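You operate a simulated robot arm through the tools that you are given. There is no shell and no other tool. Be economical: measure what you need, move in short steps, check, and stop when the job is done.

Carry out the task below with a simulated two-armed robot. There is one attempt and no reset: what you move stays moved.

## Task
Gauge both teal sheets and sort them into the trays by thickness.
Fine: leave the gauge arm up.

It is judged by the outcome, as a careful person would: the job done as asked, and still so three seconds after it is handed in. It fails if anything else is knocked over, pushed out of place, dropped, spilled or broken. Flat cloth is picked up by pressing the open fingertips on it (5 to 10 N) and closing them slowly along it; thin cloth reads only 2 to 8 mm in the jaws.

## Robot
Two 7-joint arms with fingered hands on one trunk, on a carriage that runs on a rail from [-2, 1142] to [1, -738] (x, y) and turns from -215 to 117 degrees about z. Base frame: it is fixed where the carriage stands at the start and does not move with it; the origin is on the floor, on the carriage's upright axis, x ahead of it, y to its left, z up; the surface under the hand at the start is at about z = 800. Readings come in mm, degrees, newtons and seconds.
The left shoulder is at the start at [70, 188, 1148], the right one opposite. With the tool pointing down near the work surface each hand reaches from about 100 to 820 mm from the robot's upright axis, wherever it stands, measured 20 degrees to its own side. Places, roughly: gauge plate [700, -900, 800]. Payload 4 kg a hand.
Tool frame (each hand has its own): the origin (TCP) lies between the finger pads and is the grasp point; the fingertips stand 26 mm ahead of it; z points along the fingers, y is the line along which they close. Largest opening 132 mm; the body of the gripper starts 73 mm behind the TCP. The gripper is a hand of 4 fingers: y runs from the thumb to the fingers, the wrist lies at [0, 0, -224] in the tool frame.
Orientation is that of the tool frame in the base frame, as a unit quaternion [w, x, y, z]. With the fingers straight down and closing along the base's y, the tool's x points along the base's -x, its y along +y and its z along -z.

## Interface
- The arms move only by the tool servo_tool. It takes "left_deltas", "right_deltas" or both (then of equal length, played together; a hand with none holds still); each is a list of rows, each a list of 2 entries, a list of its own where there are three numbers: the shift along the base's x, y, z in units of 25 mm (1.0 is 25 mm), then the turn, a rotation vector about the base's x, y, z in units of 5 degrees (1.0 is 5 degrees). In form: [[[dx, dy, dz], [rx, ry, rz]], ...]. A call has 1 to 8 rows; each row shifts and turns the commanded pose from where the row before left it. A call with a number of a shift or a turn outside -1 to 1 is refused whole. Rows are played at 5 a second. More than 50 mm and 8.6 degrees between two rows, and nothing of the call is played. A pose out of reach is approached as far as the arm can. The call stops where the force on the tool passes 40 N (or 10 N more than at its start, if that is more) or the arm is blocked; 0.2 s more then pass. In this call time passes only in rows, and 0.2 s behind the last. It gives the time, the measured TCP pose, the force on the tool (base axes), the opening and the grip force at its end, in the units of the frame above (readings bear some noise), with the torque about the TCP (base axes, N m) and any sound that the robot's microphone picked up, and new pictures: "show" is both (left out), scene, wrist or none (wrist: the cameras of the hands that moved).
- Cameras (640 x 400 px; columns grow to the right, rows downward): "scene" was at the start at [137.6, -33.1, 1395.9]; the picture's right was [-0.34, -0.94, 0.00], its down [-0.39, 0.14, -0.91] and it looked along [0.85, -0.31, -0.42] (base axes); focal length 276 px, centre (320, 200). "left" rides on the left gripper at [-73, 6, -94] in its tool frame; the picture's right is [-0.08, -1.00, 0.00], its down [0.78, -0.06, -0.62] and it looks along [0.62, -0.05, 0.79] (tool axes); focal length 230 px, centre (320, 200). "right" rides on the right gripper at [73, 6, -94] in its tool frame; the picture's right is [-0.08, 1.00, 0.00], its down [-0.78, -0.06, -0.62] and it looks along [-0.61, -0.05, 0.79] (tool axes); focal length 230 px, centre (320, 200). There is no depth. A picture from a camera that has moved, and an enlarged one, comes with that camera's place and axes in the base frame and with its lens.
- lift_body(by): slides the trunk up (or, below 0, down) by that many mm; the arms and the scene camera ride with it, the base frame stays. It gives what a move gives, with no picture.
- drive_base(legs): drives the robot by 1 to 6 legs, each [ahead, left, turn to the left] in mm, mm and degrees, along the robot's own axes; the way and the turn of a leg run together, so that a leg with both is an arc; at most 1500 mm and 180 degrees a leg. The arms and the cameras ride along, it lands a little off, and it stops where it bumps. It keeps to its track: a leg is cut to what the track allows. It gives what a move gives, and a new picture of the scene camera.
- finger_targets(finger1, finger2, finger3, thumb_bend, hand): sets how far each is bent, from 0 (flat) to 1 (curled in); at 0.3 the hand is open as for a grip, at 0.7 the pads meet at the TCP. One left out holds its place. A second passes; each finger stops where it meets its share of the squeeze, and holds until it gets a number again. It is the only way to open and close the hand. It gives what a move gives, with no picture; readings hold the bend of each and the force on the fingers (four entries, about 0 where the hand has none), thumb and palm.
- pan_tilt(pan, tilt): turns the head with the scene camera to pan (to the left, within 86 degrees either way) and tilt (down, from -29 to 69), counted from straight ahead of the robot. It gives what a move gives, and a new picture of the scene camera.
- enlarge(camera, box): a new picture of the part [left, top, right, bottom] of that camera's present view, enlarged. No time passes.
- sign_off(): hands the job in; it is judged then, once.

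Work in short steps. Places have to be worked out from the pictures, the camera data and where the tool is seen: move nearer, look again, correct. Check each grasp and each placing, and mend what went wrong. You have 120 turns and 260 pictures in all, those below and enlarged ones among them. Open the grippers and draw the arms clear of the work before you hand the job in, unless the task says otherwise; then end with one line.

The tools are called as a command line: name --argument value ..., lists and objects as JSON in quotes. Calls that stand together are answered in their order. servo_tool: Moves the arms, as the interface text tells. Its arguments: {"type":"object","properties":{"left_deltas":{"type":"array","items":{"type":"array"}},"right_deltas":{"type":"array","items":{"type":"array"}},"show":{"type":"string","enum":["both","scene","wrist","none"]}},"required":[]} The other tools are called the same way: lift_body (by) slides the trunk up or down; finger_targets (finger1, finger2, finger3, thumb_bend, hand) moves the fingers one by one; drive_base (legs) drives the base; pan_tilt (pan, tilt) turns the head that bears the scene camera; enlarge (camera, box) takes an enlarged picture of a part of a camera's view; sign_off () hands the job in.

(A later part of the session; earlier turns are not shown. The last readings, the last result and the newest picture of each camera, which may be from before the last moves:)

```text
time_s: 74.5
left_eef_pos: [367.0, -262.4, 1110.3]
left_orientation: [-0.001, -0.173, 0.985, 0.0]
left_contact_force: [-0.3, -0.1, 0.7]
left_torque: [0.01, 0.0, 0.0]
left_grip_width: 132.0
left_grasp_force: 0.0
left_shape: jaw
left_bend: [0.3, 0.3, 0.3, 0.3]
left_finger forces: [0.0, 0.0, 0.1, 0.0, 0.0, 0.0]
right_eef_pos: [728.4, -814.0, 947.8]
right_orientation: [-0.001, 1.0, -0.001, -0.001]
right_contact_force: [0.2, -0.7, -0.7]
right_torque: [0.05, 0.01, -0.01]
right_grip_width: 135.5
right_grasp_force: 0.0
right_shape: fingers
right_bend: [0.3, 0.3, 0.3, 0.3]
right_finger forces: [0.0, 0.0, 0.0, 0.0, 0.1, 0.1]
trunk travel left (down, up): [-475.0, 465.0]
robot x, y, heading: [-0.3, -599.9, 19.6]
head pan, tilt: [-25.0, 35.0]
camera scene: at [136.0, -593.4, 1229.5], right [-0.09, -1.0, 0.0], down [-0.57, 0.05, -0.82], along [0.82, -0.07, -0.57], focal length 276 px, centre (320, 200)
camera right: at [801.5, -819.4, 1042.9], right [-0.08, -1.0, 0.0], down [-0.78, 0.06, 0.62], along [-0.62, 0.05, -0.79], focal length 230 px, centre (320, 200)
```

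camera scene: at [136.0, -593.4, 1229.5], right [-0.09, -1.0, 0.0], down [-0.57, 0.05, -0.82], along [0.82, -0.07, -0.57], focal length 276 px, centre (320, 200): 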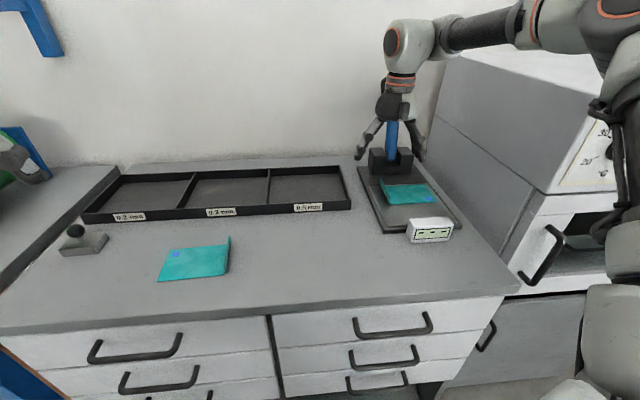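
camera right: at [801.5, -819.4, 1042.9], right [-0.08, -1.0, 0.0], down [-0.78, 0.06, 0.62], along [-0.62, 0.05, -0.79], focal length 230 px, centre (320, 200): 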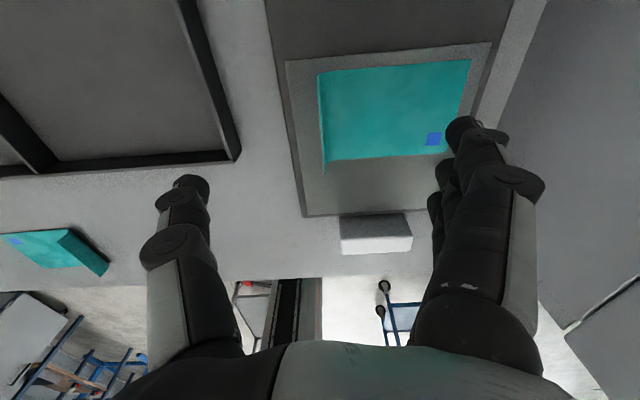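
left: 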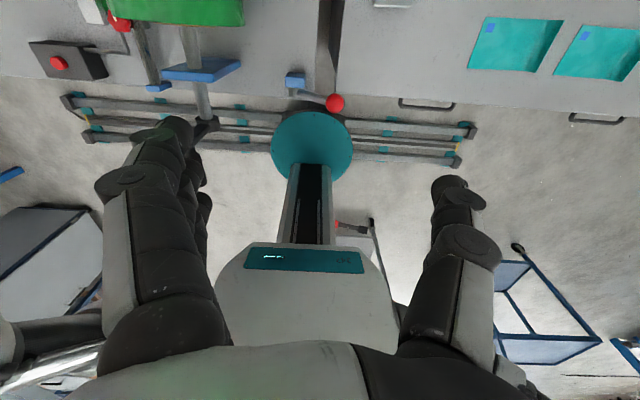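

Curl is centred. Pre-close to about 72 mm so the thumb clears the tray rim, then descend to z≈853.

finger_targets --hand "right" --finger1 0.56 --finger2 0.56 --finger3 0.56 --thumb_bend 0.56

servo_tool --right_deltas '[[[0, 0, -1], [0, 0, 0]], [[0, 0, -1], [0, 0, 0]], [[0, 0, -1], [0, 0, 0]], [[0, 0, -0.6], [0, 0, 0]], [[0, 0, -0.2], [0, 0, 0]]]' --show "wrist"

```text
time_s: 75.5
left_eef_pos: [367.9, -262.8, 1110.7]
left_orientation: [0.0, -0.173, 0.985, 0.001]
left_contact_force: [0.1, -0.7, -0.1]
left_torque: [-0.02, -0.01, 0.01]
left_grip_width: 131.9
left_grasp_force: 0.0
left_shape: jaw
left_bend: [0.3, 0.3, 0.3, 0.3]
left_finger forces: [0.0, 0.1, 0.0, 0.0, 0.0, 0.0]
right_eef_pos: [728.7, -813.3, 948.1]
right_orientation: [-0.001, 1.0, -0.001, -0.001]
right_contact_force: [0.0, -0.5, -0.5]
right_torque: [0.01, 0.02, -0.02]
right_grip_width: 52.3
right_grasp_force: 0.0
right_shape: fingers
right_bend: [0.56, 0.56, 0.56, 0.56]
right_finger forces: [0.1, 0.0, 0.0, 0.0, 0.0, 0.0]
trunk travel left (down, up): [-475.0, 465.0]
robot x, y, heading: [0.6, -600.4, 19.9]
head pan, tilt: [-25.0, 35.0]
```

```text
time_s: 76.7
left_eef_pos: [367.3, -263.3, 1109.3]
left_orientation: [-0.001, -0.172, 0.985, 0.0]
left_contact_force: [-0.3, -0.4, 0.1]
left_torque: [0.03, 0.01, -0.01]
left_grip_width: 131.9
left_grasp_force: 0.0
left_shape: jaw
left_bend: [0.3, 0.3, 0.3, 0.3]
left_finger forces: [0.0, 0.0, 0.1, 0.1, 0.1, 0.0]
right_eef_pos: [730.0, -812.6, 852.8]
right_orientation: [0.0, 1.0, -0.002, 0.0]
right_contact_force: [-0.2, 0.3, 1.3]
right_torque: [-0.08, 0.03, -0.02]
right_grip_width: 52.0
right_grasp_force: 0.7
right_shape: fingers
right_bend: [0.56, 0.56, 0.56, 0.56]
right_finger forces: [0.6, 0.6, 0.5, 0.0, 0.0, 0.0]
trunk travel left (down, up): [-475.0, 465.0]
robot x, y, heading: [2.8, -598.9, 19.9]
head pan, tilt: [-25.0, 35.0]
camera right: at [802.9, -817.8, 947.5], right [-0.08, -1.0, 0.0], down [-0.78, 0.06, 0.62], along [-0.61, 0.05, -0.79], focal length 230 px, centre (320, 200)
```

right: 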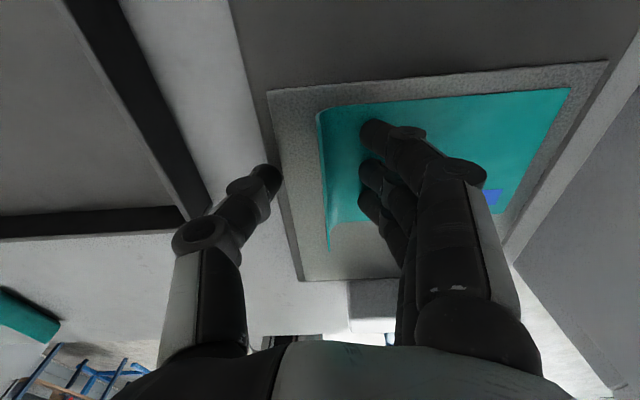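

Straddling the curl with light contact. Closing onto it, then lifting.

finger_targets --hand "right" --finger1 0.64 --finger2 0.64 --finger3 0.64 --thumb_bend 0.64

finger_targets --hand "right" --finger1 0.75 --finger2 0.75 --finger3 0.75 --thumb_bend 0.75

servo_tool --right_deltas '[[[0, 0, 0.5], [0, 0, 0]], [[0, 0, 0.8], [0, 0, 0]], [[0, 0, 0.9], [0, 0, 0]], [[0, 0, 0.9], [0, 0, 0]], [[0, 0, 0.9], [0, 0, 0]]]' --show "both"

```text
time_s: 77.7
left_eef_pos: [367.4, -262.2, 1109.9]
left_orientation: [0.0, -0.172, 0.985, 0.0]
left_contact_force: [0.1, -0.4, -0.3]
left_torque: [-0.04, 0.04, -0.03]
left_grip_width: 131.9
left_grasp_force: 0.1
left_shape: jaw
left_bend: [0.3, 0.3, 0.3, 0.3]
left_finger forces: [0.0, 0.0, 0.1, 0.1, 0.0, 0.0]
right_eef_pos: [730.2, -812.2, 852.5]
right_orientation: [-0.001, 1.0, -0.001, -0.001]
right_contact_force: [0.4, 0.0, -0.9]
right_torque: [-0.02, -0.03, 0.05]
right_grip_width: 28.3
right_grasp_force: 0.1
right_shape: fingers
right_bend: [0.64, 0.64, 0.64, 0.64]
right_finger forces: [0.0, 0.1, 0.1, 0.0, 0.0, 0.0]
trunk travel left (down, up): [-475.0, 465.0]
robot x, y, heading: [-0.3, -602.2, 20.1]
head pan, tilt: [-25.0, 35.0]
```

```text
time_s: 78.7
left_eef_pos: [367.9, -261.1, 1109.9]
left_orientation: [0.0, -0.173, 0.985, 0.0]
left_contact_force: [0.5, -0.1, 0.5]
left_torque: [-0.01, 0.0, 0.01]
left_grip_width: 131.8
left_grasp_force: 0.1
left_shape: jaw
left_bend: [0.3, 0.3, 0.3, 0.3]
left_finger forces: [0.0, 0.0, 0.1, 0.1, 0.0, 0.0]
right_eef_pos: [730.2, -812.0, 852.1]
right_orientation: [-0.001, 1.0, -0.001, -0.001]
right_contact_force: [-0.1, 0.0, 1.1]
right_torque: [-0.01, 0.01, 0.02]
right_grip_width: 13.6
right_grasp_force: 11.3
right_shape: fingers
right_bend: [0.73, 0.73, 0.73, 0.71]
right_finger forces: [3.9, 3.9, 3.9, 0.0, 11.2, 0.0]
trunk travel left (down, up): [-475.0, 465.0]
robot x, y, heading: [1.5, -598.5, 19.6]
head pan, tilt: [-25.0, 35.0]
```

```text
time_s: 79.8
left_eef_pos: [367.8, -260.9, 1109.7]
left_orientation: [-0.001, -0.174, 0.985, 0.0]
left_contact_force: [0.1, 0.0, 0.3]
left_torque: [-0.02, 0.0, 0.0]
left_grip_width: 131.9
left_grasp_force: 0.0
left_shape: jaw
left_bend: [0.3, 0.3, 0.3, 0.3]
left_finger forces: [0.0, 0.0, 0.0, 0.1, 0.1, 0.1]
right_eef_pos: [733.0, -813.7, 952.4]
right_orientation: [-0.001, 1.0, -0.001, 0.0]
right_contact_force: [0.9, -0.2, 0.2]
right_torque: [0.01, -0.05, -0.01]
right_grip_width: 13.2
right_grasp_force: 11.0
right_shape: fingers
right_bend: [0.73, 0.73, 0.73, 0.71]
right_finger forces: [3.9, 3.8, 3.9, 0.0, 11.3, 0.0]
trunk travel left (down, up): [-475.0, 465.0]
robot x, y, heading: [1.4, -600.8, 19.9]
head pan, tilt: [-25.0, 35.0]
camera scene: at [136.2, -592.7, 1229.4], right [-0.09, -1.0, 0.0], down [-0.57, 0.05, -0.82], along [0.82, -0.07, -0.57], focal length 276 px, centre (320, 200)
camera right: at [805.2, -819.0, 1047.2], right [-0.08, -1.0, 0.0], down [-0.78, 0.06, 0.62], along [-0.62, 0.05, -0.79], focal length 230 px, centre (320, 200)
```

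scene: 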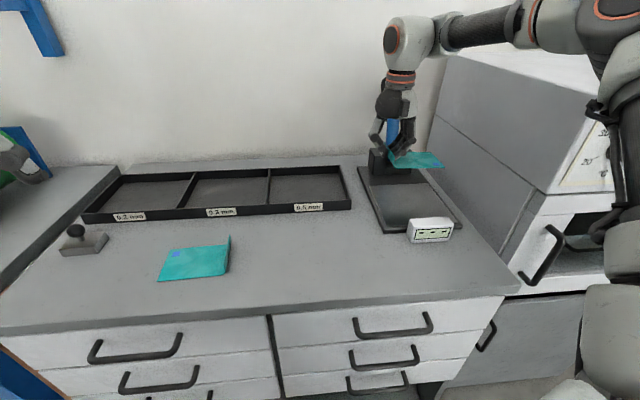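
right: 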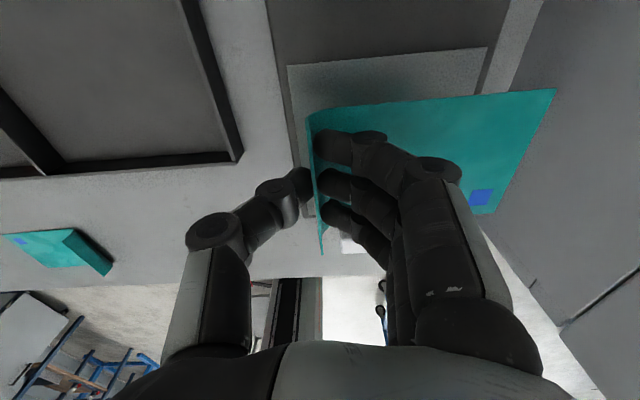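

Held firmly; the gauge arm is up. The 0.3 mm bay spans y≈−300..−506, x≈705–900. I'll drive ~370 mm along +y (robot is turned 20°, so a mix of ahead/left).

drive_base --legs '[[126.5, 347.7, 0]]'

```text
time_s: 82.2
left_eef_pos: [367.5, 104.9, 1110.3]
left_orientation: [0.0, -0.171, 0.985, 0.0]
left_contact_force: [0.8, -0.3, 0.2]
left_torque: [-0.03, -0.02, 0.01]
left_grip_width: 131.7
left_grasp_force: 0.0
left_shape: jaw
left_bend: [0.3, 0.3, 0.3, 0.3]
left_finger forces: [0.1, 0.0, 0.0, 0.1, 0.0, 0.0]
right_eef_pos: [733.5, -446.9, 951.7]
right_orientation: [-0.001, 1.0, -0.002, -0.001]
right_contact_force: [0.1, -0.6, -0.1]
right_torque: [0.01, -0.05, 0.0]
right_grip_width: 13.5
right_grasp_force: 12.1
right_shape: fingers
right_bend: [0.73, 0.73, 0.73, 0.71]
right_finger forces: [4.0, 3.8, 3.7, 0.1, 11.3, 0.0]
trunk travel left (down, up): [-475.0, 465.0]
robot x, y, heading: [2.9, -230.3, 19.4]
head pan, tilt: [-25.0, 35.0]
camera scene: at [136.2, -224.5, 1229.4], right [-0.09, -1.0, 0.0], down [-0.57, 0.05, -0.82], along [0.82, -0.08, -0.57], focal length 276 px, centre (320, 200)
```

scene: 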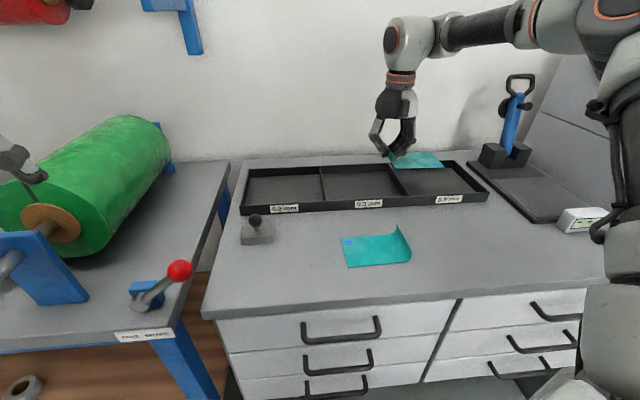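

Left hand stays clear of the green roll. Move the right hand to (770,−338) over the 0.3 mm bay.

servo_tool --right_deltas '[[[0.3, 0.88, 0], [0, 0, 0]], [[0.3, 0.88, 0], [0, 0, 0]], [[0.3, 0.88, 0], [0, 0, 0]], [[0.3, 0.88, 0], [0, 0, 0]], [[0.3, 0.84, 0], [0, 0, 0]]]' --show "both"

enlarge --camera "scene" --box '[230, 60, 500, 270]'

```text
time_s: 83.4
left_eef_pos: [368.1, 105.7, 1109.2]
left_orientation: [-0.001, -0.171, 0.985, 0.0]
left_contact_force: [0.1, -1.1, 0.3]
left_torque: [-0.01, 0.03, -0.03]
left_grip_width: 131.7
left_grasp_force: 0.0
left_shape: jaw
left_bend: [0.3, 0.3, 0.3, 0.3]
left_finger forces: [0.0, 0.0, 0.0, 0.0, 0.0, 0.1]
right_eef_pos: [770.6, -338.8, 951.8]
right_orientation: [0.0, 1.0, -0.006, -0.002]
right_contact_force: [0.6, 0.2, -0.8]
right_torque: [0.0, 0.03, 0.0]
right_grip_width: 13.6
right_grasp_force: 11.5
right_shape: fingers
right_bend: [0.73, 0.73, 0.73, 0.71]
right_finger forces: [3.8, 3.5, 3.6, 0.0, 11.1, 0.0]
trunk travel left (down, up): [-475.0, 465.0]
robot x, y, heading: [0.5, -231.1, 19.4]
head pan, tilt: [-25.0, 35.0]
camera scene: at [137.3, -224.3, 1229.2], right [-0.09, -1.0, 0.0], down [-0.57, 0.05, -0.82], along [0.81, -0.08, -0.57], focal length 276 px, centre (320, 200)
camera right: at [843.0, -345.1, 1045.6], right [-0.09, -1.0, 0.0], down [-0.78, 0.07, 0.62], along [-0.62, 0.05, -0.79], focal length 230 px, centre (320, 200)
```

scene: 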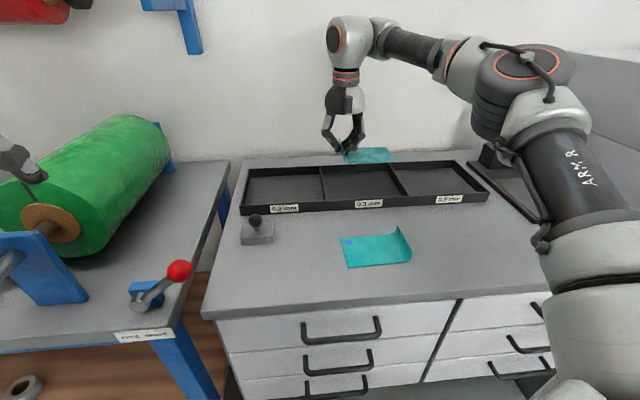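
right: 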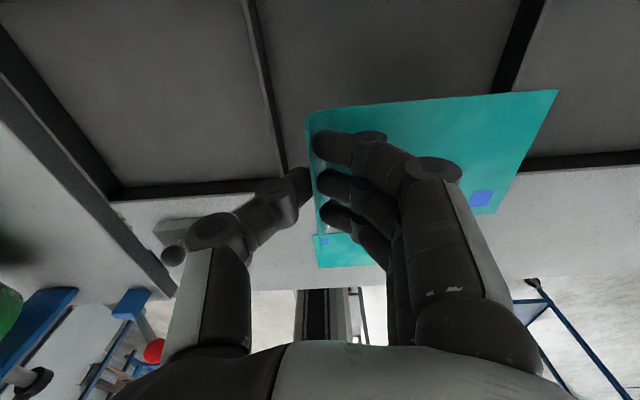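

```text
1.90 times, centred on (365, 165) of scene
camera zoom: at [137.3, -224.3, 1229.2], right [-0.09, -1.0, 0.0], down [-0.57, 0.05, -0.82], along [0.81, -0.08, -0.57], focal length 525 px, centre (234, 267)
```

zoom: 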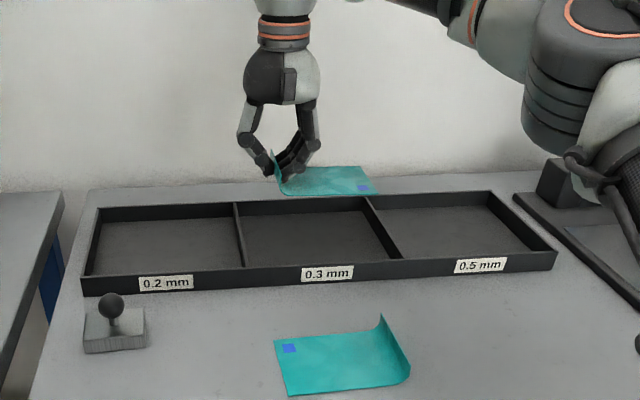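

Sheet is over the bay centre (bay y≈−296..−506). Lowering into it.

servo_tool --right_deltas '[[[0.2, 0, -0.9], [0, 0, 0]], [[0, 0, -0.9], [0, 0, 0]], [[0, 0, -0.9], [0, 0, 0]], [[0, 0, -0.8], [0, 0, 0]], [[0, 0, -0.4], [0, 0, 0]]]' --show "wrist"

enlarge --camera "scene" --box '[230, 60, 500, 270]'

```text
time_s: 84.6
left_eef_pos: [368.5, 104.9, 1109.8]
left_orientation: [-0.001, -0.171, 0.985, 0.0]
left_contact_force: [0.0, 0.0, 0.1]
left_torque: [-0.01, -0.01, 0.01]
left_grip_width: 131.9
left_grasp_force: 0.1
left_shape: jaw
left_bend: [0.3, 0.3, 0.3, 0.3]
left_finger forces: [0.0, 0.1, 0.1, 0.1, 0.1, 0.1]
right_eef_pos: [774.1, -337.8, 854.4]
right_orientation: [-0.003, 1.0, -0.004, -0.001]
right_contact_force: [0.3, 0.3, 0.7]
right_torque: [0.0, -0.03, -0.01]
right_grip_width: 13.4
right_grasp_force: 10.7
right_shape: fingers
right_bend: [0.73, 0.73, 0.73, 0.71]
right_finger forces: [3.9, 3.6, 3.7, 0.0, 10.9, 0.0]
trunk travel left (down, up): [-475.0, 465.0]
robot x, y, heading: [-3.3, -230.5, 19.9]
head pan, tilt: [-25.0, 35.0]
camera right: at [846.5, -343.8, 948.0], right [-0.08, -1.0, 0.0], down [-0.78, 0.06, 0.62], along [-0.62, 0.05, -0.79], focal length 230 px, centre (320, 200)
```

right: 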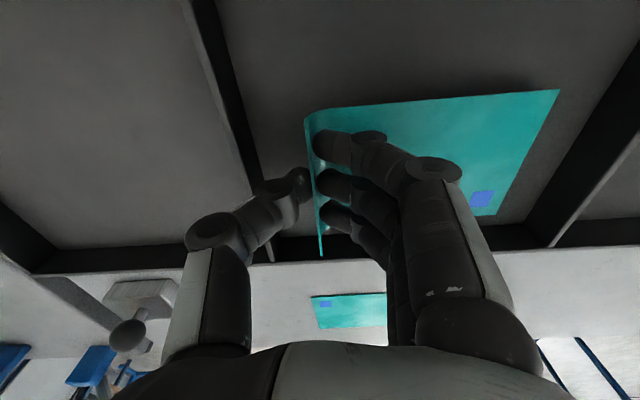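

```text
1.90 times, centred on (365, 165) of scene
camera zoom: at [136.1, -224.7, 1229.4], right [-0.09, -1.0, 0.0], down [-0.57, 0.05, -0.82], along [0.82, -0.08, -0.57], focal length 525 px, centre (234, 267)
```

zoom: 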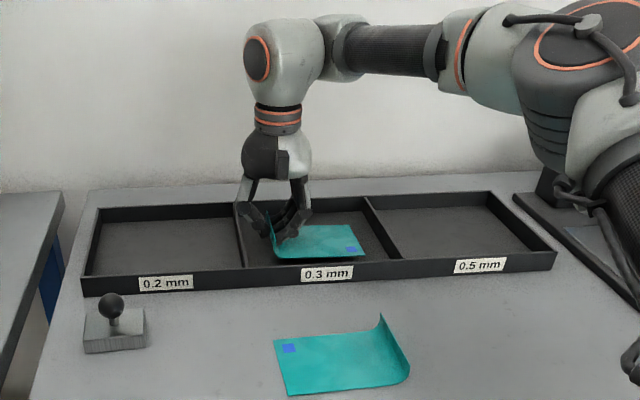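

Inside the bay. Shift 8 mm away from the divider, lower to contact.

servo_tool --right_deltas '[[[0, -0.35, 0], [0, 0, 0]], [[0, 0, -0.28], [0, 0, 0]], [[0, 0, -0.12], [0, 0, 0]]]' --show "none"

```text
time_s: 85.4
left_eef_pos: [367.0, 105.1, 1109.7]
left_orientation: [0.0, -0.171, 0.985, 0.001]
left_contact_force: [-1.4, -0.4, -0.3]
left_torque: [-0.04, -0.01, 0.03]
left_grip_width: 131.9
left_grasp_force: 0.1
left_shape: jaw
left_bend: [0.3, 0.3, 0.3, 0.3]
left_finger forces: [0.1, 0.0, 0.1, 0.0, 0.0, 0.0]
right_eef_pos: [774.1, -346.8, 844.7]
right_orientation: [-0.001, 1.0, -0.004, -0.001]
right_contact_force: [-0.3, -0.2, -0.3]
right_torque: [-0.01, 0.0, 0.01]
right_grip_width: 13.8
right_grasp_force: 10.7
right_shape: fingers
right_bend: [0.73, 0.73, 0.73, 0.71]
right_finger forces: [3.9, 3.6, 3.7, 0.1, 11.0, 0.0]
trunk travel left (down, up): [-475.0, 465.0]
robot x, y, heading: [3.3, -235.5, 19.6]
head pan, tilt: [-25.0, 35.0]
```

No contact yet at 844.7; a couple more small steps.

servo_tool --right_deltas '[[[0, 0, -0.1], [0, 0, 0]], [[0, 0, 0], [0, 0, 0]]]' --show "none"

finger_targets --hand "right" --finger1 0.66 --finger2 0.66 --finger3 0.66 --thumb_bend 0.64

enlarge --camera "right" --box '[140, 0, 640, 312]'

```text
time_s: 86.0
left_eef_pos: [368.4, 106.0, 1109.8]
left_orientation: [0.0, -0.171, 0.985, 0.0]
left_contact_force: [-0.3, -0.8, 0.4]
left_torque: [0.03, 0.02, -0.01]
left_grip_width: 131.8
left_grasp_force: 0.0
left_shape: jaw
left_bend: [0.3, 0.3, 0.3, 0.3]
left_finger forces: [0.0, 0.0, 0.1, 0.1, 0.0, 0.0]
right_eef_pos: [774.9, -346.7, 842.7]
right_orientation: [-0.001, 1.0, -0.003, 0.0]
right_contact_force: [-0.4, -0.2, 0.9]
right_torque: [0.01, 0.01, -0.03]
right_grip_width: 13.3
right_grasp_force: 11.5
right_shape: fingers
right_bend: [0.73, 0.73, 0.73, 0.71]
right_finger forces: [3.8, 3.7, 3.8, 0.0, 10.9, 0.0]
trunk travel left (down, up): [-475.0, 465.0]
robot x, y, heading: [-1.8, -231.5, 19.5]
head pan, tilt: [-25.0, 35.0]
```

```text
time_s: 87.0
left_eef_pos: [368.4, 105.6, 1110.0]
left_orientation: [0.0, -0.171, 0.985, 0.0]
left_contact_force: [-0.6, -0.8, -0.8]
left_torque: [0.02, 0.01, 0.01]
left_grip_width: 131.8
left_grasp_force: 0.1
left_shape: jaw
left_bend: [0.3, 0.3, 0.3, 0.3]
left_finger forces: [0.0, 0.1, 0.0, 0.0, 0.0, 0.0]
right_eef_pos: [774.8, -346.3, 842.8]
right_orientation: [-0.001, 1.0, -0.003, -0.001]
right_contact_force: [-0.4, -0.2, 0.0]
right_torque: [-0.01, 0.01, 0.01]
right_grip_width: 24.8
right_grasp_force: 0.1
right_shape: fingers
right_bend: [0.66, 0.66, 0.66, 0.64]
right_finger forces: [0.1, 0.0, 0.0, 0.0, 0.0, 0.0]
trunk travel left (down, up): [-475.0, 465.0]
robot x, y, heading: [1.1, -233.3, 19.3]
head pan, tilt: [-25.0, 35.0]
```

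```text
1.28 times, centred on (390, 156) of right
camera zoom: at [846.8, -353.1, 937.0], right [-0.08, -1.0, 0.0], down [-0.78, 0.06, 0.62], along [-0.62, 0.05, -0.79], focal length 294 px, centre (230, 256)
```

zoom: 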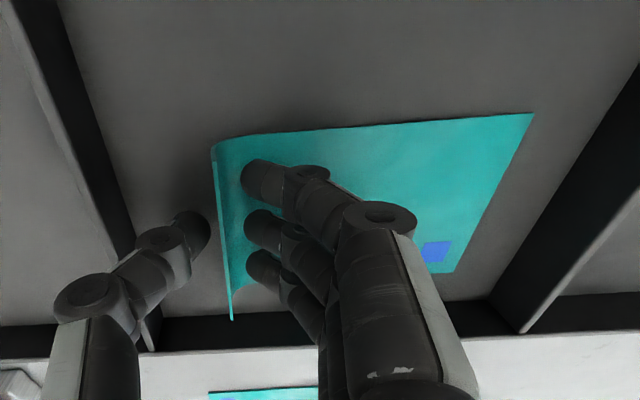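

Released flat in the 0.3 mm bay. Rising, then travelling to the other sheet while turning the hand back clockwise to 0°.

servo_tool --right_deltas '[[[0, 0, 0.6], [0, 0, 0]], [[0, 0, 0.9], [0, 0, 0]], [[0, 0, 1], [0, 0, 0]], [[0, 0, 1], [0, 0, 0]], [[0, 0, 1], [0, 0, 0]], [[-0.5, 0, 0.5], [0, 0, -1]], [[-1, -0.3, 0], [0, 0, -1]], [[-1, -0.3, 0], [0, 0, -1]]]' --show "scene"

servo_tool --right_deltas '[[[-1, -0.4, 0], [0, 0, -1]], [[-1, -0.4, 0], [0, 0, -1]], [[-1, -0.4, 0], [0, 0, -1]], [[-1, -0.4, 0], [0, 0, -1]], [[-1, -0.4, 0], [0, 0, -1]], [[-1, -0.4, 0], [0, 0, -1]], [[-0.8, -0.4, 0], [0, 0, -1]], [[0, -0.3, 0], [0, 0, -1]]]' --show "none"

servo_tool --right_deltas '[[[0, 0, 0], [0, 0, -1]], [[0, 0, 0], [0, 0, -1]], [[0, 0, 0], [0, 0, -1]], [[0, 0, 0], [0, 0, -1]], [[0, 0, 0], [0, 0, -1]], [[0, 0, 0], [0, 0, -1]], [[0, 0, 0], [0, 0, -1]], [[0, 0, 0], [0, 0, -1]]]' --show "none"

servo_tool --right_deltas '[[[0, 0, 0], [0, 0, -1]], [[0, 0, 0], [0, 0, -1]], [[0, 0, 0], [0, 0, -1]], [[0, 0, 0], [0, 0, -1]], [[0, 0, 0], [0, 0, -1]], [[0, 0, 0], [0, 0, -1]], [[0, 0, 0], [0, 0, -1]], [[0, 0, 0], [0, 0, -1]]]' --show "scene"

```text
time_s: 88.8
left_eef_pos: [366.4, 105.4, 1109.2]
left_orientation: [0.0, -0.171, 0.985, 0.001]
left_contact_force: [0.1, 0.1, 0.2]
left_torque: [0.0, -0.02, -0.01]
left_grip_width: 132.2
left_grasp_force: 0.1
left_shape: jaw
left_bend: [0.3, 0.3, 0.3, 0.3]
left_finger forces: [0.1, 0.0, 0.0, 0.0, 0.1, 0.0]
right_eef_pos: [708.0, -361.5, 968.1]
right_orientation: [-0.002, 0.991, -0.134, 0.0]
right_contact_force: [-0.5, -0.9, -0.2]
right_torque: [-0.01, 0.0, -0.03]
right_grip_width: 24.9
right_grasp_force: 0.0
right_shape: fingers
right_bend: [0.66, 0.66, 0.66, 0.64]
right_finger forces: [0.0, 0.1, 0.1, 0.0, 0.0, 0.1]
trunk travel left (down, up): [-475.0, 465.0]
robot x, y, heading: [3.6, -231.1, 19.3]
head pan, tilt: [-25.0, 35.0]
camera scene: at [135.0, -224.8, 1229.5], right [-0.09, -1.0, 0.0], down [-0.57, 0.05, -0.82], along [0.82, -0.08, -0.57], focal length 276 px, centre (320, 200)
```

scene: 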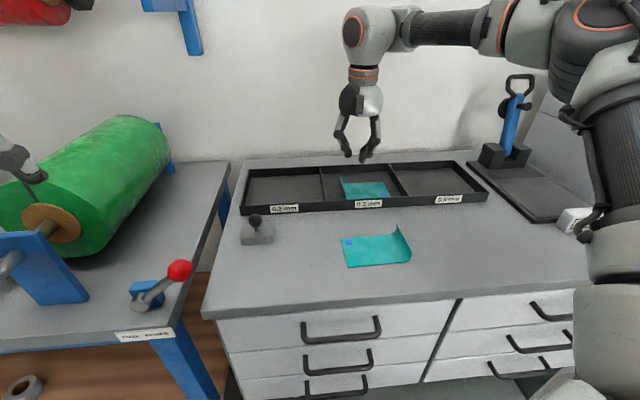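

```text
time_s: 90.6
left_eef_pos: [368.1, 105.9, 1110.5]
left_orientation: [-0.001, -0.172, 0.985, -0.001]
left_contact_force: [0.3, 0.2, 1.0]
left_torque: [-0.01, -0.02, 0.02]
left_grip_width: 132.0
left_grasp_force: 0.1
left_shape: jaw
left_bend: [0.3, 0.3, 0.3, 0.3]
left_finger forces: [0.1, 0.1, 0.0, 0.1, 0.0, 0.1]
right_eef_pos: [540.5, -438.3, 965.9]
right_orientation: [-0.001, 0.885, -0.465, 0.0]
right_contact_force: [-0.3, 0.0, 0.0]
right_torque: [-0.01, 0.03, 0.01]
right_grip_width: 24.7
right_grasp_force: 0.1
right_shape: fingers
right_bend: [0.66, 0.66, 0.66, 0.64]
right_finger forces: [0.0, 0.0, 0.1, 0.0, 0.0, 0.0]
trunk travel left (down, up): [-475.0, 465.0]
robot x, y, heading: [4.5, -235.6, 19.5]
head pan, tilt: [-25.0, 35.0]
```

```text
time_s: 92.4
left_eef_pos: [367.5, 105.4, 1110.3]
left_orientation: [0.0, -0.171, 0.985, 0.0]
left_contact_force: [0.7, 0.2, 0.4]
left_torque: [-0.01, 0.01, -0.02]
left_grip_width: 132.0
left_grasp_force: 0.1
left_shape: jaw
left_bend: [0.3, 0.3, 0.3, 0.3]
left_finger forces: [0.1, 0.0, 0.0, 0.0, 0.0, 0.1]
right_eef_pos: [541.6, -439.1, 969.0]
right_orientation: [0.002, -0.673, 0.74, 0.0]
right_contact_force: [0.3, -0.3, -0.5]
right_torque: [0.01, 0.04, 0.01]
right_grip_width: 24.7
right_grasp_force: 0.0
right_shape: fingers
right_bend: [0.66, 0.66, 0.66, 0.64]
right_finger forces: [0.0, 0.1, 0.0, 0.0, 0.0, 0.0]
trunk travel left (down, up): [-475.0, 465.0]
robot x, y, heading: [2.9, -228.6, 19.6]
head pan, tilt: [-25.0, 35.0]
```

```text
time_s: 94.2
left_eef_pos: [368.1, 105.4, 1108.9]
left_orientation: [0.0, -0.171, 0.985, 0.0]
left_contact_force: [-0.3, 0.0, -0.4]
left_torque: [-0.01, -0.01, -0.02]
left_grip_width: 132.0
left_grasp_force: 0.0
left_shape: jaw
left_bend: [0.3, 0.3, 0.3, 0.3]
left_finger forces: [0.1, 0.0, 0.1, 0.1, 0.0, 0.0]
right_eef_pos: [542.0, -440.0, 967.0]
right_orientation: [0.001, -0.379, 0.925, 0.0]
right_contact_force: [-0.1, 0.0, -0.7]
right_torque: [0.0, 0.0, -0.01]
right_grip_width: 24.9
right_grasp_force: 0.0
right_shape: fingers
right_bend: [0.66, 0.66, 0.66, 0.64]
right_finger forces: [0.0, 0.1, 0.0, 0.0, 0.1, 0.0]
trunk travel left (down, up): [-475.0, 465.0]
robot x, y, heading: [0.5, -231.0, 19.5]
head pan, tilt: [-25.0, 35.0]
camera scene: at [136.0, -224.6, 1229.4], right [-0.09, -1.0, 0.0], down [-0.57, 0.05, -0.82], along [0.82, -0.08, -0.57], focal length 276 px, centre (320, 200)
```

scene: 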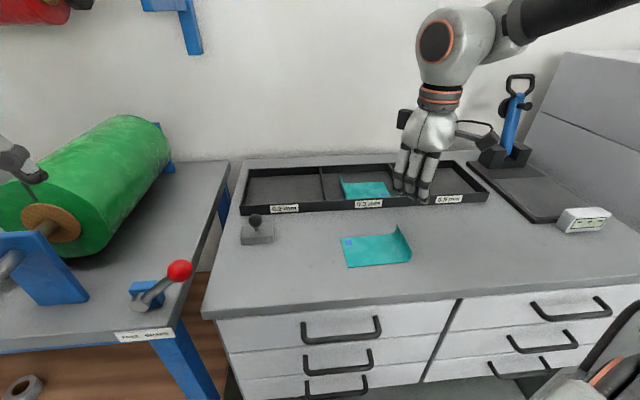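

Remaining ~44.5°. Finish the turn, open to a straddle width, and view.

servo_tool --right_deltas '[[[0, 0, 0], [0, 0, -1]], [[0, 0, 0], [0, 0, -1]], [[0, 0, 0], [0, 0, -1]], [[0, 0, 0], [0, 0, -1]], [[0, 0, 0], [0, 0, -1]], [[0, 0, 0], [0, 0, -1]], [[0, 0, 0], [0, 0, -1]], [[0, 0, 0], [0, 0, -1]]]' --show "none"

finger_targets --hand "right" --finger1 0.5 --finger2 0.5 --finger3 0.5 --thumb_bend 0.5

servo_tool --right_deltas '[[[0, 0, -0.8], [0, 0, -0.9]], [[0, 0, -0.8], [0, 0, 0]]]' --show "wrist"

```text
time_s: 96.0
left_eef_pos: [367.0, 105.1, 1109.6]
left_orientation: [0.0, -0.171, 0.985, 0.0]
left_contact_force: [0.4, 0.4, -0.1]
left_torque: [0.03, 0.02, -0.04]
left_grip_width: 131.9
left_grasp_force: 0.0
left_shape: jaw
left_bend: [0.3, 0.3, 0.3, 0.3]
left_finger forces: [0.0, 0.0, 0.0, 0.1, 0.0, 0.0]
right_eef_pos: [541.5, -439.5, 966.9]
right_orientation: [0.001, -0.041, 0.999, -0.001]
right_contact_force: [-0.2, -0.7, 0.9]
right_torque: [0.01, 0.0, -0.02]
right_grip_width: 24.8
right_grasp_force: 0.1
right_shape: fingers
right_bend: [0.66, 0.66, 0.66, 0.64]
right_finger forces: [0.1, 0.0, 0.1, 0.1, 0.1, 0.0]
trunk travel left (down, up): [-475.0, 465.0]
robot x, y, heading: [-0.4, -228.5, 19.7]
head pan, tilt: [-25.0, 35.0]
```

```text
time_s: 97.0
left_eef_pos: [367.9, 105.3, 1109.8]
left_orientation: [0.0, -0.171, 0.985, 0.0]
left_contact_force: [-0.1, 0.9, -0.3]
left_torque: [0.06, 0.01, -0.01]
left_grip_width: 132.0
left_grasp_force: 0.0
left_shape: jaw
left_bend: [0.3, 0.3, 0.3, 0.3]
left_finger forces: [0.1, 0.1, 0.0, 0.0, 0.1, 0.0]
right_eef_pos: [541.1, -438.7, 967.1]
right_orientation: [0.001, -0.04, 0.999, -0.001]
right_contact_force: [-0.5, -0.1, 0.0]
right_torque: [0.03, 0.02, 0.0]
right_grip_width: 69.8
right_grasp_force: 0.0
right_shape: fingers
right_bend: [0.5, 0.5, 0.5, 0.5]
right_finger forces: [0.0, 0.1, 0.0, 0.0, 0.0, 0.1]
trunk travel left (down, up): [-475.0, 465.0]
robot x, y, heading: [1.0, -228.9, 19.4]
head pan, tilt: [-25.0, 35.0]
```

```text
time_s: 97.6
left_eef_pos: [368.7, 105.7, 1109.0]
left_orientation: [-0.001, -0.17, 0.985, 0.0]
left_contact_force: [-0.6, 0.5, -0.3]
left_torque: [0.02, -0.02, 0.01]
left_grip_width: 131.9
left_grasp_force: 0.1
left_shape: jaw
left_bend: [0.3, 0.3, 0.3, 0.3]
left_finger forces: [0.0, 0.0, 0.1, 0.1, 0.1, 0.0]
right_eef_pos: [541.2, -439.7, 926.9]
right_orientation: [0.001, 0.0, 1.0, -0.001]
right_contact_force: [-0.3, 0.2, -0.1]
right_torque: [0.03, -0.02, -0.01]
right_grip_width: 69.9
right_grasp_force: 0.1
right_shape: fingers
right_bend: [0.5, 0.5, 0.5, 0.5]
right_finger forces: [0.2, 0.0, 0.1, 0.0, 0.0, 0.0]
trunk travel left (down, up): [-475.0, 465.0]
robot x, y, heading: [-1.1, -227.5, 19.5]
head pan, tilt: [-25.0, 35.0]
camera right: at [468.1, -433.6, 1021.4], right [0.08, 1.0, 0.0], down [0.78, -0.06, 0.62], along [0.62, -0.05, -0.79], focal length 230 px, centre (320, 200)
```

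right: 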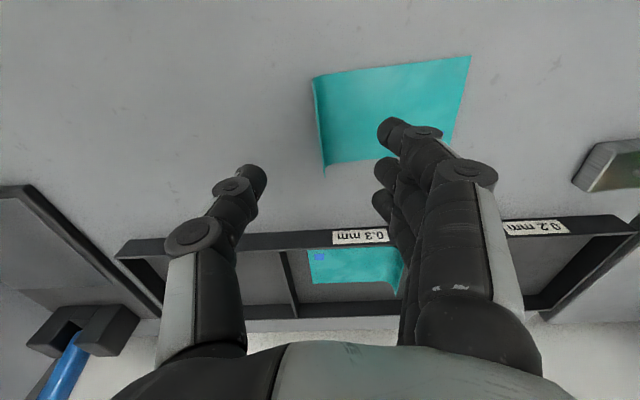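

Curl at x≈506–587, y≈−441. Lowering to z≈839 straddling it, then closing.

servo_tool --right_deltas '[[[0.2, -0.05, -1], [0, 0, 0]], [[0, 0, -1], [0, 0, 0]], [[0, 0, -1], [0, 0, 0]], [[0, 0, -0.5], [0, 0, 0]]]' --show "none"

finger_targets --hand "right" --finger1 0.62 --finger2 0.62 --finger3 0.62 --thumb_bend 0.62

enlarge --camera "right" --box '[140, 50, 540, 300]'

```text
time_s: 98.6
left_eef_pos: [367.6, 104.9, 1109.6]
left_orientation: [0.0, -0.171, 0.985, 0.0]
left_contact_force: [0.6, 0.6, -0.1]
left_torque: [0.0, -0.01, 0.04]
left_grip_width: 131.7
left_grasp_force: 0.1
left_shape: jaw
left_bend: [0.3, 0.3, 0.3, 0.3]
left_finger forces: [0.0, 0.0, 0.0, 0.0, 0.0, 0.0]
right_eef_pos: [546.6, -439.3, 840.8]
right_orientation: [0.001, -0.002, 1.0, 0.0]
right_contact_force: [-0.8, 0.2, -0.1]
right_torque: [-0.01, -0.02, 0.0]
right_grip_width: 70.0
right_grasp_force: 0.1
right_shape: fingers
right_bend: [0.5, 0.5, 0.5, 0.5]
right_finger forces: [0.1, 0.0, 0.0, 0.0, 0.0, 0.1]
trunk travel left (down, up): [-475.0, 465.0]
robot x, y, heading: [1.0, -233.4, 19.8]
head pan, tilt: [-25.0, 35.0]
```

```text
time_s: 99.6
left_eef_pos: [368.0, 106.1, 1110.4]
left_orientation: [0.001, -0.172, 0.985, 0.0]
left_contact_force: [0.0, -0.3, 0.3]
left_torque: [0.02, -0.03, 0.01]
left_grip_width: 132.1
left_grasp_force: 0.0
left_shape: jaw
left_bend: [0.3, 0.3, 0.3, 0.3]
left_finger forces: [0.1, 0.1, 0.0, 0.0, 0.1, 0.0]
right_eef_pos: [545.9, -440.5, 839.8]
right_orientation: [0.001, -0.002, 1.0, -0.001]
right_contact_force: [-1.0, 1.0, -0.5]
right_torque: [0.05, 0.0, 0.02]
right_grip_width: 33.9
right_grasp_force: 0.0
right_shape: fingers
right_bend: [0.62, 0.62, 0.62, 0.62]
right_finger forces: [0.0, 0.0, 0.0, 0.0, 0.1, 0.1]
trunk travel left (down, up): [-475.0, 465.0]
robot x, y, heading: [0.0, -233.7, 19.6]
head pan, tilt: [-25.0, 35.0]
```

```text
1.60 times, centred on (340, 175) of right
camera zoom: at [472.4, -434.0, 935.3], right [0.07, 1.0, 0.0], down [0.78, -0.06, 0.62], along [0.62, -0.05, -0.79], focal length 368 px, centre (288, 240)
```

zoom: 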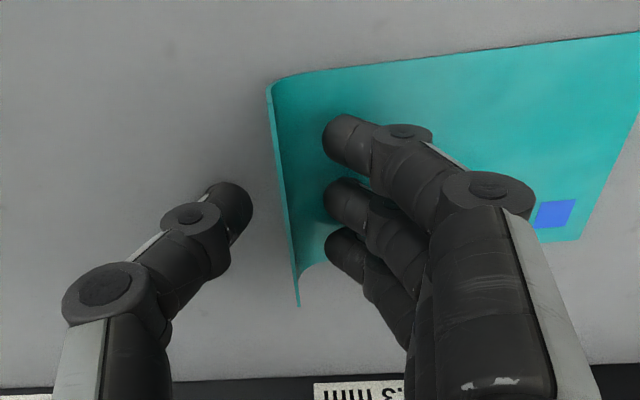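

Same good straddle as before. Close, lift, then turn counterclockwise to 180°.

finger_targets --hand "right" --finger1 0.75 --finger2 0.75 --finger3 0.75 --thumb_bend 0.75

servo_tool --right_deltas '[[[0, 0, 0.6], [0, 0, 0]], [[0, 0, 0.9], [0, 0, 0]], [[0, 0, 0.9], [0, 0, 0]], [[0, 0, 0.9], [0, 0, 0]], [[0, 0, 0.9], [0, 0, 0]], [[0, 0, 0.9], [0, 0, 0]], [[0, 0, 0.9], [0, 0, 0]]]' --show "scene"

```text
time_s: 100.6
left_eef_pos: [368.9, 105.6, 1109.8]
left_orientation: [0.0, -0.171, 0.985, 0.0]
left_contact_force: [-0.4, -1.0, 0.3]
left_torque: [-0.01, -0.01, 0.0]
left_grip_width: 131.9
left_grasp_force: 0.0
left_shape: jaw
left_bend: [0.3, 0.3, 0.3, 0.3]
left_finger forces: [0.1, 0.0, 0.0, 0.0, 0.0, 0.0]
right_eef_pos: [545.4, -439.5, 840.1]
right_orientation: [0.0, -0.001, 1.0, 0.0]
right_contact_force: [0.9, -0.6, -0.3]
right_torque: [-0.01, 0.0, -0.01]
right_grip_width: 13.2
right_grasp_force: 11.9
right_shape: fingers
right_bend: [0.73, 0.73, 0.73, 0.71]
right_finger forces: [3.7, 3.9, 3.9, 0.0, 11.4, 0.1]
trunk travel left (down, up): [-475.0, 465.0]
robot x, y, heading: [-1.1, -232.5, 19.6]
head pan, tilt: [-25.0, 35.0]
```

```text
time_s: 102.2
left_eef_pos: [368.0, 105.7, 1109.8]
left_orientation: [0.001, -0.171, 0.985, -0.001]
left_contact_force: [-0.7, 0.2, -1.4]
left_torque: [-0.04, 0.0, 0.0]
left_grip_width: 132.0
left_grasp_force: 0.0
left_shape: jaw
left_bend: [0.3, 0.3, 0.3, 0.3]
left_finger forces: [0.0, 0.1, 0.0, 0.1, 0.0, 0.1]
right_eef_pos: [546.1, -438.4, 991.0]
right_orientation: [0.001, -0.002, 1.0, -0.001]
right_contact_force: [0.3, 0.4, -0.1]
right_torque: [0.04, -0.01, 0.02]
right_grip_width: 13.3
right_grasp_force: 11.6
right_shape: fingers
right_bend: [0.73, 0.73, 0.73, 0.71]
right_finger forces: [3.8, 3.7, 3.8, 0.0, 11.3, 0.0]
trunk travel left (down, up): [-475.0, 465.0]
robot x, y, heading: [0.1, -231.0, 19.8]
head pan, tilt: [-25.0, 35.0]
camera scene: at [135.8, -224.6, 1229.4], right [-0.09, -1.0, 0.0], down [-0.57, 0.05, -0.82], along [0.82, -0.08, -0.57], focal length 276 px, centre (320, 200)
```

scene: 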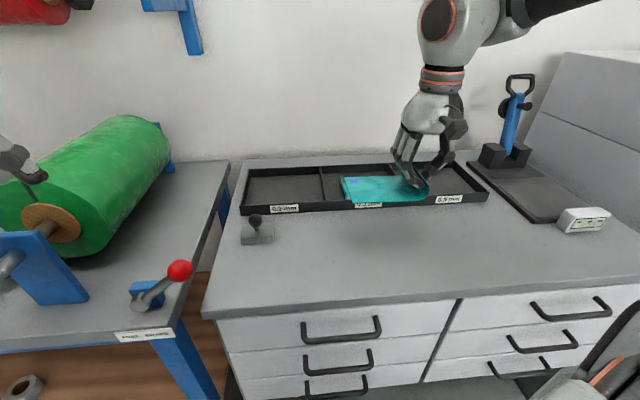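

Lifted cleanly. Turning 180° counterclockwise while moving out to x≈733, the same pose used before.

servo_tool --right_deltas '[[[0, 0, 0], [0, 0, 1]], [[0, 0, 0], [0, 0, 1]], [[0, 0, 0], [0, 0, 1]], [[0, 0, 0], [0, 0, 1]], [[0, 0, 0], [0, 0, 1]], [[0, 0, 0], [0, 0, 1]], [[0, 0, 0], [0, 0, 1]], [[0, 0, 0], [0, 0, 1]]]' --show "none"

servo_tool --right_deltas '[[[0, 0, 0], [0, 0, 1]], [[0, 0, 0], [0, 0, 1]], [[0, 0, 0], [0, 0, 1]], [[0, 0, 0], [0, 0, 1]], [[0, 0, 0], [0, 0, 1]], [[0, 0, 0], [0, 0, 1]], [[0, 0, 0], [0, 0, 1]], [[0, 0, 0], [0, 0, 1]]]' --show "none"

servo_tool --right_deltas '[[[0, 0, 0], [0, 0, 1]], [[0, 0, 0], [0, 0, 1]], [[0, 0, 0], [0, 0, 1]], [[0, 0, 0], [0, 0, 1]], [[0, 0, 0], [0, 0, 1]], [[0, 0, 0], [0, 0, 1]], [[0, 0, 0], [0, 0, 1]], [[0, 0, 0], [0, 0, 1]]]' --show "none"

servo_tool --right_deltas '[[[0.6, 0, -0.1], [0, 0, 1]], [[0.6, 0, -0.1], [0, 0, 1]], [[0.6, 0, -0.1], [0, 0, 1]], [[0.6, 0, -0.1], [0, 0, 1]], [[0.6, 0, -0.1], [0, 0, 1]], [[0.6, 0, -0.1], [0, 0, 1]], [[0.6, 0, -0.1], [0, 0, 1]], [[0.6, 0, -0.1], [0, 0, 1]]]' --show "none"

servo_tool --right_deltas '[[[0.65, 0, -0.15], [0, 0, 1]], [[0.65, 0, -0.15], [0, 0, 1]], [[0.65, 0, -0.15], [0, 0, 1]], [[0.65, 0, -0.15], [0, 0, 1]]]' --show "both"

```text
time_s: 104.0
left_eef_pos: [367.5, 104.8, 1109.7]
left_orientation: [0.0, -0.171, 0.985, 0.0]
left_contact_force: [0.7, 0.2, 0.1]
left_torque: [-0.04, 0.0, 0.01]
left_grip_width: 132.1
left_grasp_force: 0.0
left_shape: jaw
left_bend: [0.3, 0.3, 0.3, 0.3]
left_finger forces: [0.0, 0.0, 0.0, 0.0, 0.0, 0.1]
right_eef_pos: [547.2, -439.8, 989.0]
right_orientation: [0.0, -0.344, 0.939, -0.001]
right_contact_force: [-0.6, 0.0, 0.4]
right_torque: [0.0, 0.03, -0.02]
right_grip_width: 13.6
right_grasp_force: 11.2
right_shape: fingers
right_bend: [0.73, 0.73, 0.73, 0.71]
right_finger forces: [3.9, 3.6, 3.9, 0.0, 11.3, 0.1]
trunk travel left (down, up): [-475.0, 465.0]
robot x, y, heading: [-5.8, -231.9, 19.8]
head pan, tilt: [-25.0, 35.0]
```

```text
time_s: 105.8
left_eef_pos: [368.1, 105.0, 1109.3]
left_orientation: [0.0, -0.171, 0.985, 0.0]
left_contact_force: [0.2, -0.8, -1.0]
left_torque: [0.0, 0.0, 0.01]
left_grip_width: 131.5
left_grasp_force: 0.0
left_shape: jaw
left_bend: [0.3, 0.3, 0.3, 0.3]
left_finger forces: [0.1, 0.0, 0.0, 0.1, 0.0, 0.0]
right_eef_pos: [546.8, -440.4, 990.3]
right_orientation: [0.001, -0.644, 0.765, 0.0]
right_contact_force: [0.1, 0.4, -0.6]
right_torque: [-0.01, -0.02, -0.01]
right_grip_width: 13.6
right_grasp_force: 11.4
right_shape: fingers
right_bend: [0.73, 0.73, 0.73, 0.71]
right_finger forces: [3.8, 3.6, 3.9, 0.1, 11.2, 0.0]
trunk travel left (down, up): [-475.0, 465.0]
robot x, y, heading: [-0.2, -229.1, 19.6]
head pan, tilt: [-25.0, 35.0]
```

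```text
time_s: 107.6
left_eef_pos: [369.1, 106.0, 1109.9]
left_orientation: [0.0, -0.171, 0.985, 0.0]
left_contact_force: [-0.8, -0.4, 0.2]
left_torque: [0.0, 0.03, -0.03]
left_grip_width: 131.8
left_grasp_force: 0.1
left_shape: jaw
left_bend: [0.3, 0.3, 0.3, 0.3]
left_finger forces: [0.1, 0.1, 0.1, 0.0, 0.1, 0.0]
right_eef_pos: [545.6, -440.7, 989.7]
right_orientation: [-0.002, 0.867, -0.498, -0.001]
right_contact_force: [-0.5, 0.3, -0.3]
right_torque: [-0.01, -0.02, -0.04]
right_grip_width: 13.3
right_grasp_force: 12.0
right_shape: fingers
right_bend: [0.73, 0.73, 0.73, 0.71]
right_finger forces: [3.7, 3.6, 3.8, 0.0, 11.2, 0.0]
trunk travel left (down, up): [-475.0, 465.0]
robot x, y, heading: [4.4, -231.9, 19.7]
head pan, tilt: [-25.0, 35.0]
```

```text
time_s: 109.4
left_eef_pos: [368.5, 105.1, 1109.6]
left_orientation: [0.0, -0.171, 0.985, 0.0]
left_contact_force: [0.1, -0.8, -0.2]
left_torque: [-0.02, -0.01, -0.01]
left_grip_width: 131.9
left_grasp_force: 0.0
left_shape: jaw
left_bend: [0.3, 0.3, 0.3, 0.3]
left_finger forces: [0.0, 0.1, 0.0, 0.1, 0.0, 0.1]
right_eef_pos: [666.9, -440.2, 968.8]
right_orientation: [-0.002, 0.985, -0.172, 0.0]
right_contact_force: [-0.6, 0.2, -0.4]
right_torque: [-0.01, 0.0, -0.02]
right_grip_width: 13.1
right_grasp_force: 10.7
right_shape: fingers
right_bend: [0.73, 0.73, 0.73, 0.71]
right_finger forces: [3.9, 3.3, 3.9, 0.0, 11.2, 0.1]
trunk travel left (down, up): [-475.0, 465.0]
robot x, y, heading: [0.6, -229.9, 19.6]
head pan, tilt: [-25.0, 35.0]
```

```text
time_s: 110.4
left_eef_pos: [369.0, 105.3, 1109.2]
left_orientation: [-0.001, -0.171, 0.985, 0.0]
left_contact_force: [0.0, -0.3, -0.5]
left_torque: [-0.04, -0.01, -0.01]
left_grip_width: 131.9
left_grasp_force: 0.1
left_shape: jaw
left_bend: [0.3, 0.3, 0.3, 0.3]
left_finger forces: [0.0, 0.1, 0.0, 0.0, 0.1, 0.1]
right_eef_pos: [731.0, -442.2, 953.9]
right_orientation: [-0.001, 1.0, 0.002, -0.001]
right_contact_force: [-0.7, -0.4, -0.5]
right_torque: [0.05, -0.01, 0.0]
right_grip_width: 13.4
right_grasp_force: 11.6
right_shape: fingers
right_bend: [0.73, 0.73, 0.73, 0.71]
right_finger forces: [3.9, 3.2, 3.9, 0.0, 11.3, 0.0]
trunk travel left (down, up): [-475.0, 465.0]
robot x, y, heading: [1.1, -234.0, 19.7]
head pan, tilt: [-25.0, 35.0]
camera scene: at [136.7, -224.6, 1229.3], right [-0.09, -1.0, 0.0], down [-0.57, 0.05, -0.82], along [0.82, -0.08, -0.57], focal length 276 px, centre (320, 200)
camera right: at [804.3, -448.3, 1047.9], right [-0.07, -1.0, 0.0], down [-0.78, 0.06, 0.62], along [-0.62, 0.05, -0.79], focal length 230 px, centre (320, 200)
```

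scene: 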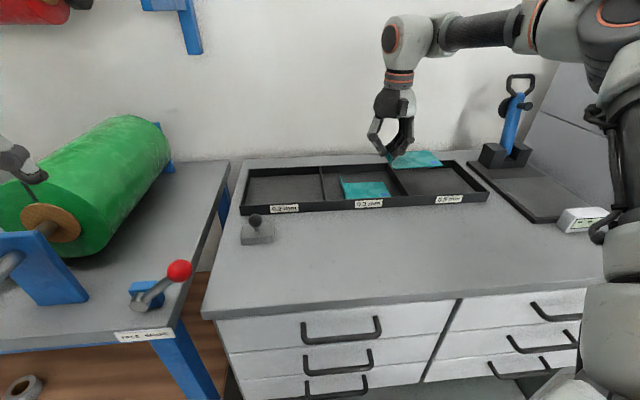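
right: 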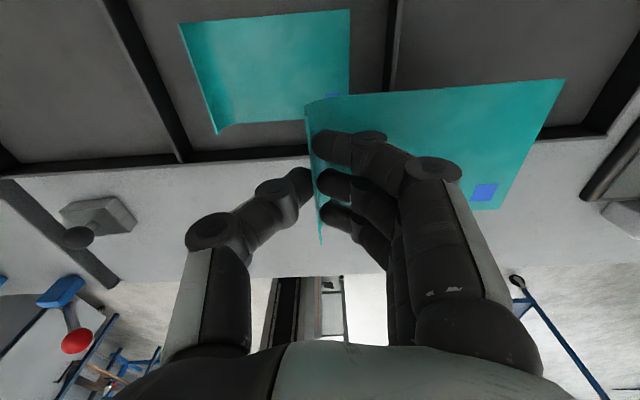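

Same carry pose as before. Driving back 370 mm along the rail toward the gauge.

drive_base --legs '[[-126.5, -347.7, 0]]'

```text
time_s: 112.8
left_eef_pos: [369.1, -266.1, 1110.2]
left_orientation: [0.0, -0.169, 0.986, -0.001]
left_contact_force: [0.0, 1.0, 0.3]
left_torque: [0.01, 0.01, -0.03]
left_grip_width: 131.5
left_grasp_force: 0.0
left_shape: jaw
left_bend: [0.3, 0.3, 0.3, 0.3]
left_finger forces: [0.1, 0.1, 0.0, 0.0, 0.0, 0.1]
right_eef_pos: [731.5, -814.1, 953.5]
right_orientation: [0.0, 1.0, 0.0, -0.001]
right_contact_force: [0.4, 0.0, 0.5]
right_torque: [-0.02, -0.04, -0.01]
right_grip_width: 13.4
right_grasp_force: 11.3
right_shape: fingers
right_bend: [0.73, 0.73, 0.73, 0.71]
right_finger forces: [3.9, 3.3, 3.9, 0.1, 11.2, 0.1]
trunk travel left (down, up): [-475.0, 465.0]
robot x, y, heading: [-0.9, -600.0, 19.4]
head pan, tilt: [-25.0, 35.0]
camera scene: at [136.7, -595.1, 1229.4], right [-0.1, -1.0, 0.0], down [-0.57, 0.05, -0.82], along [0.82, -0.08, -0.57], focal length 276 px, centre (320, 200)
```

scene: 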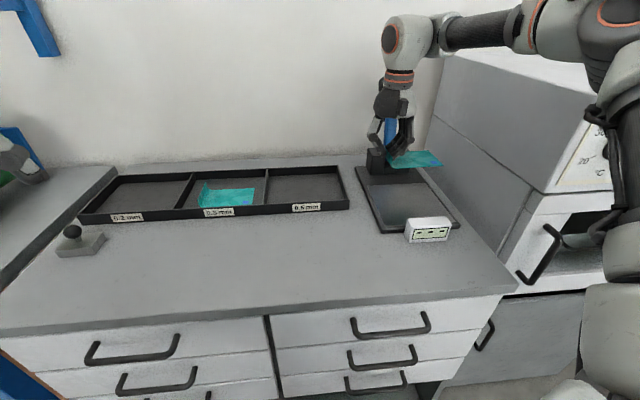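

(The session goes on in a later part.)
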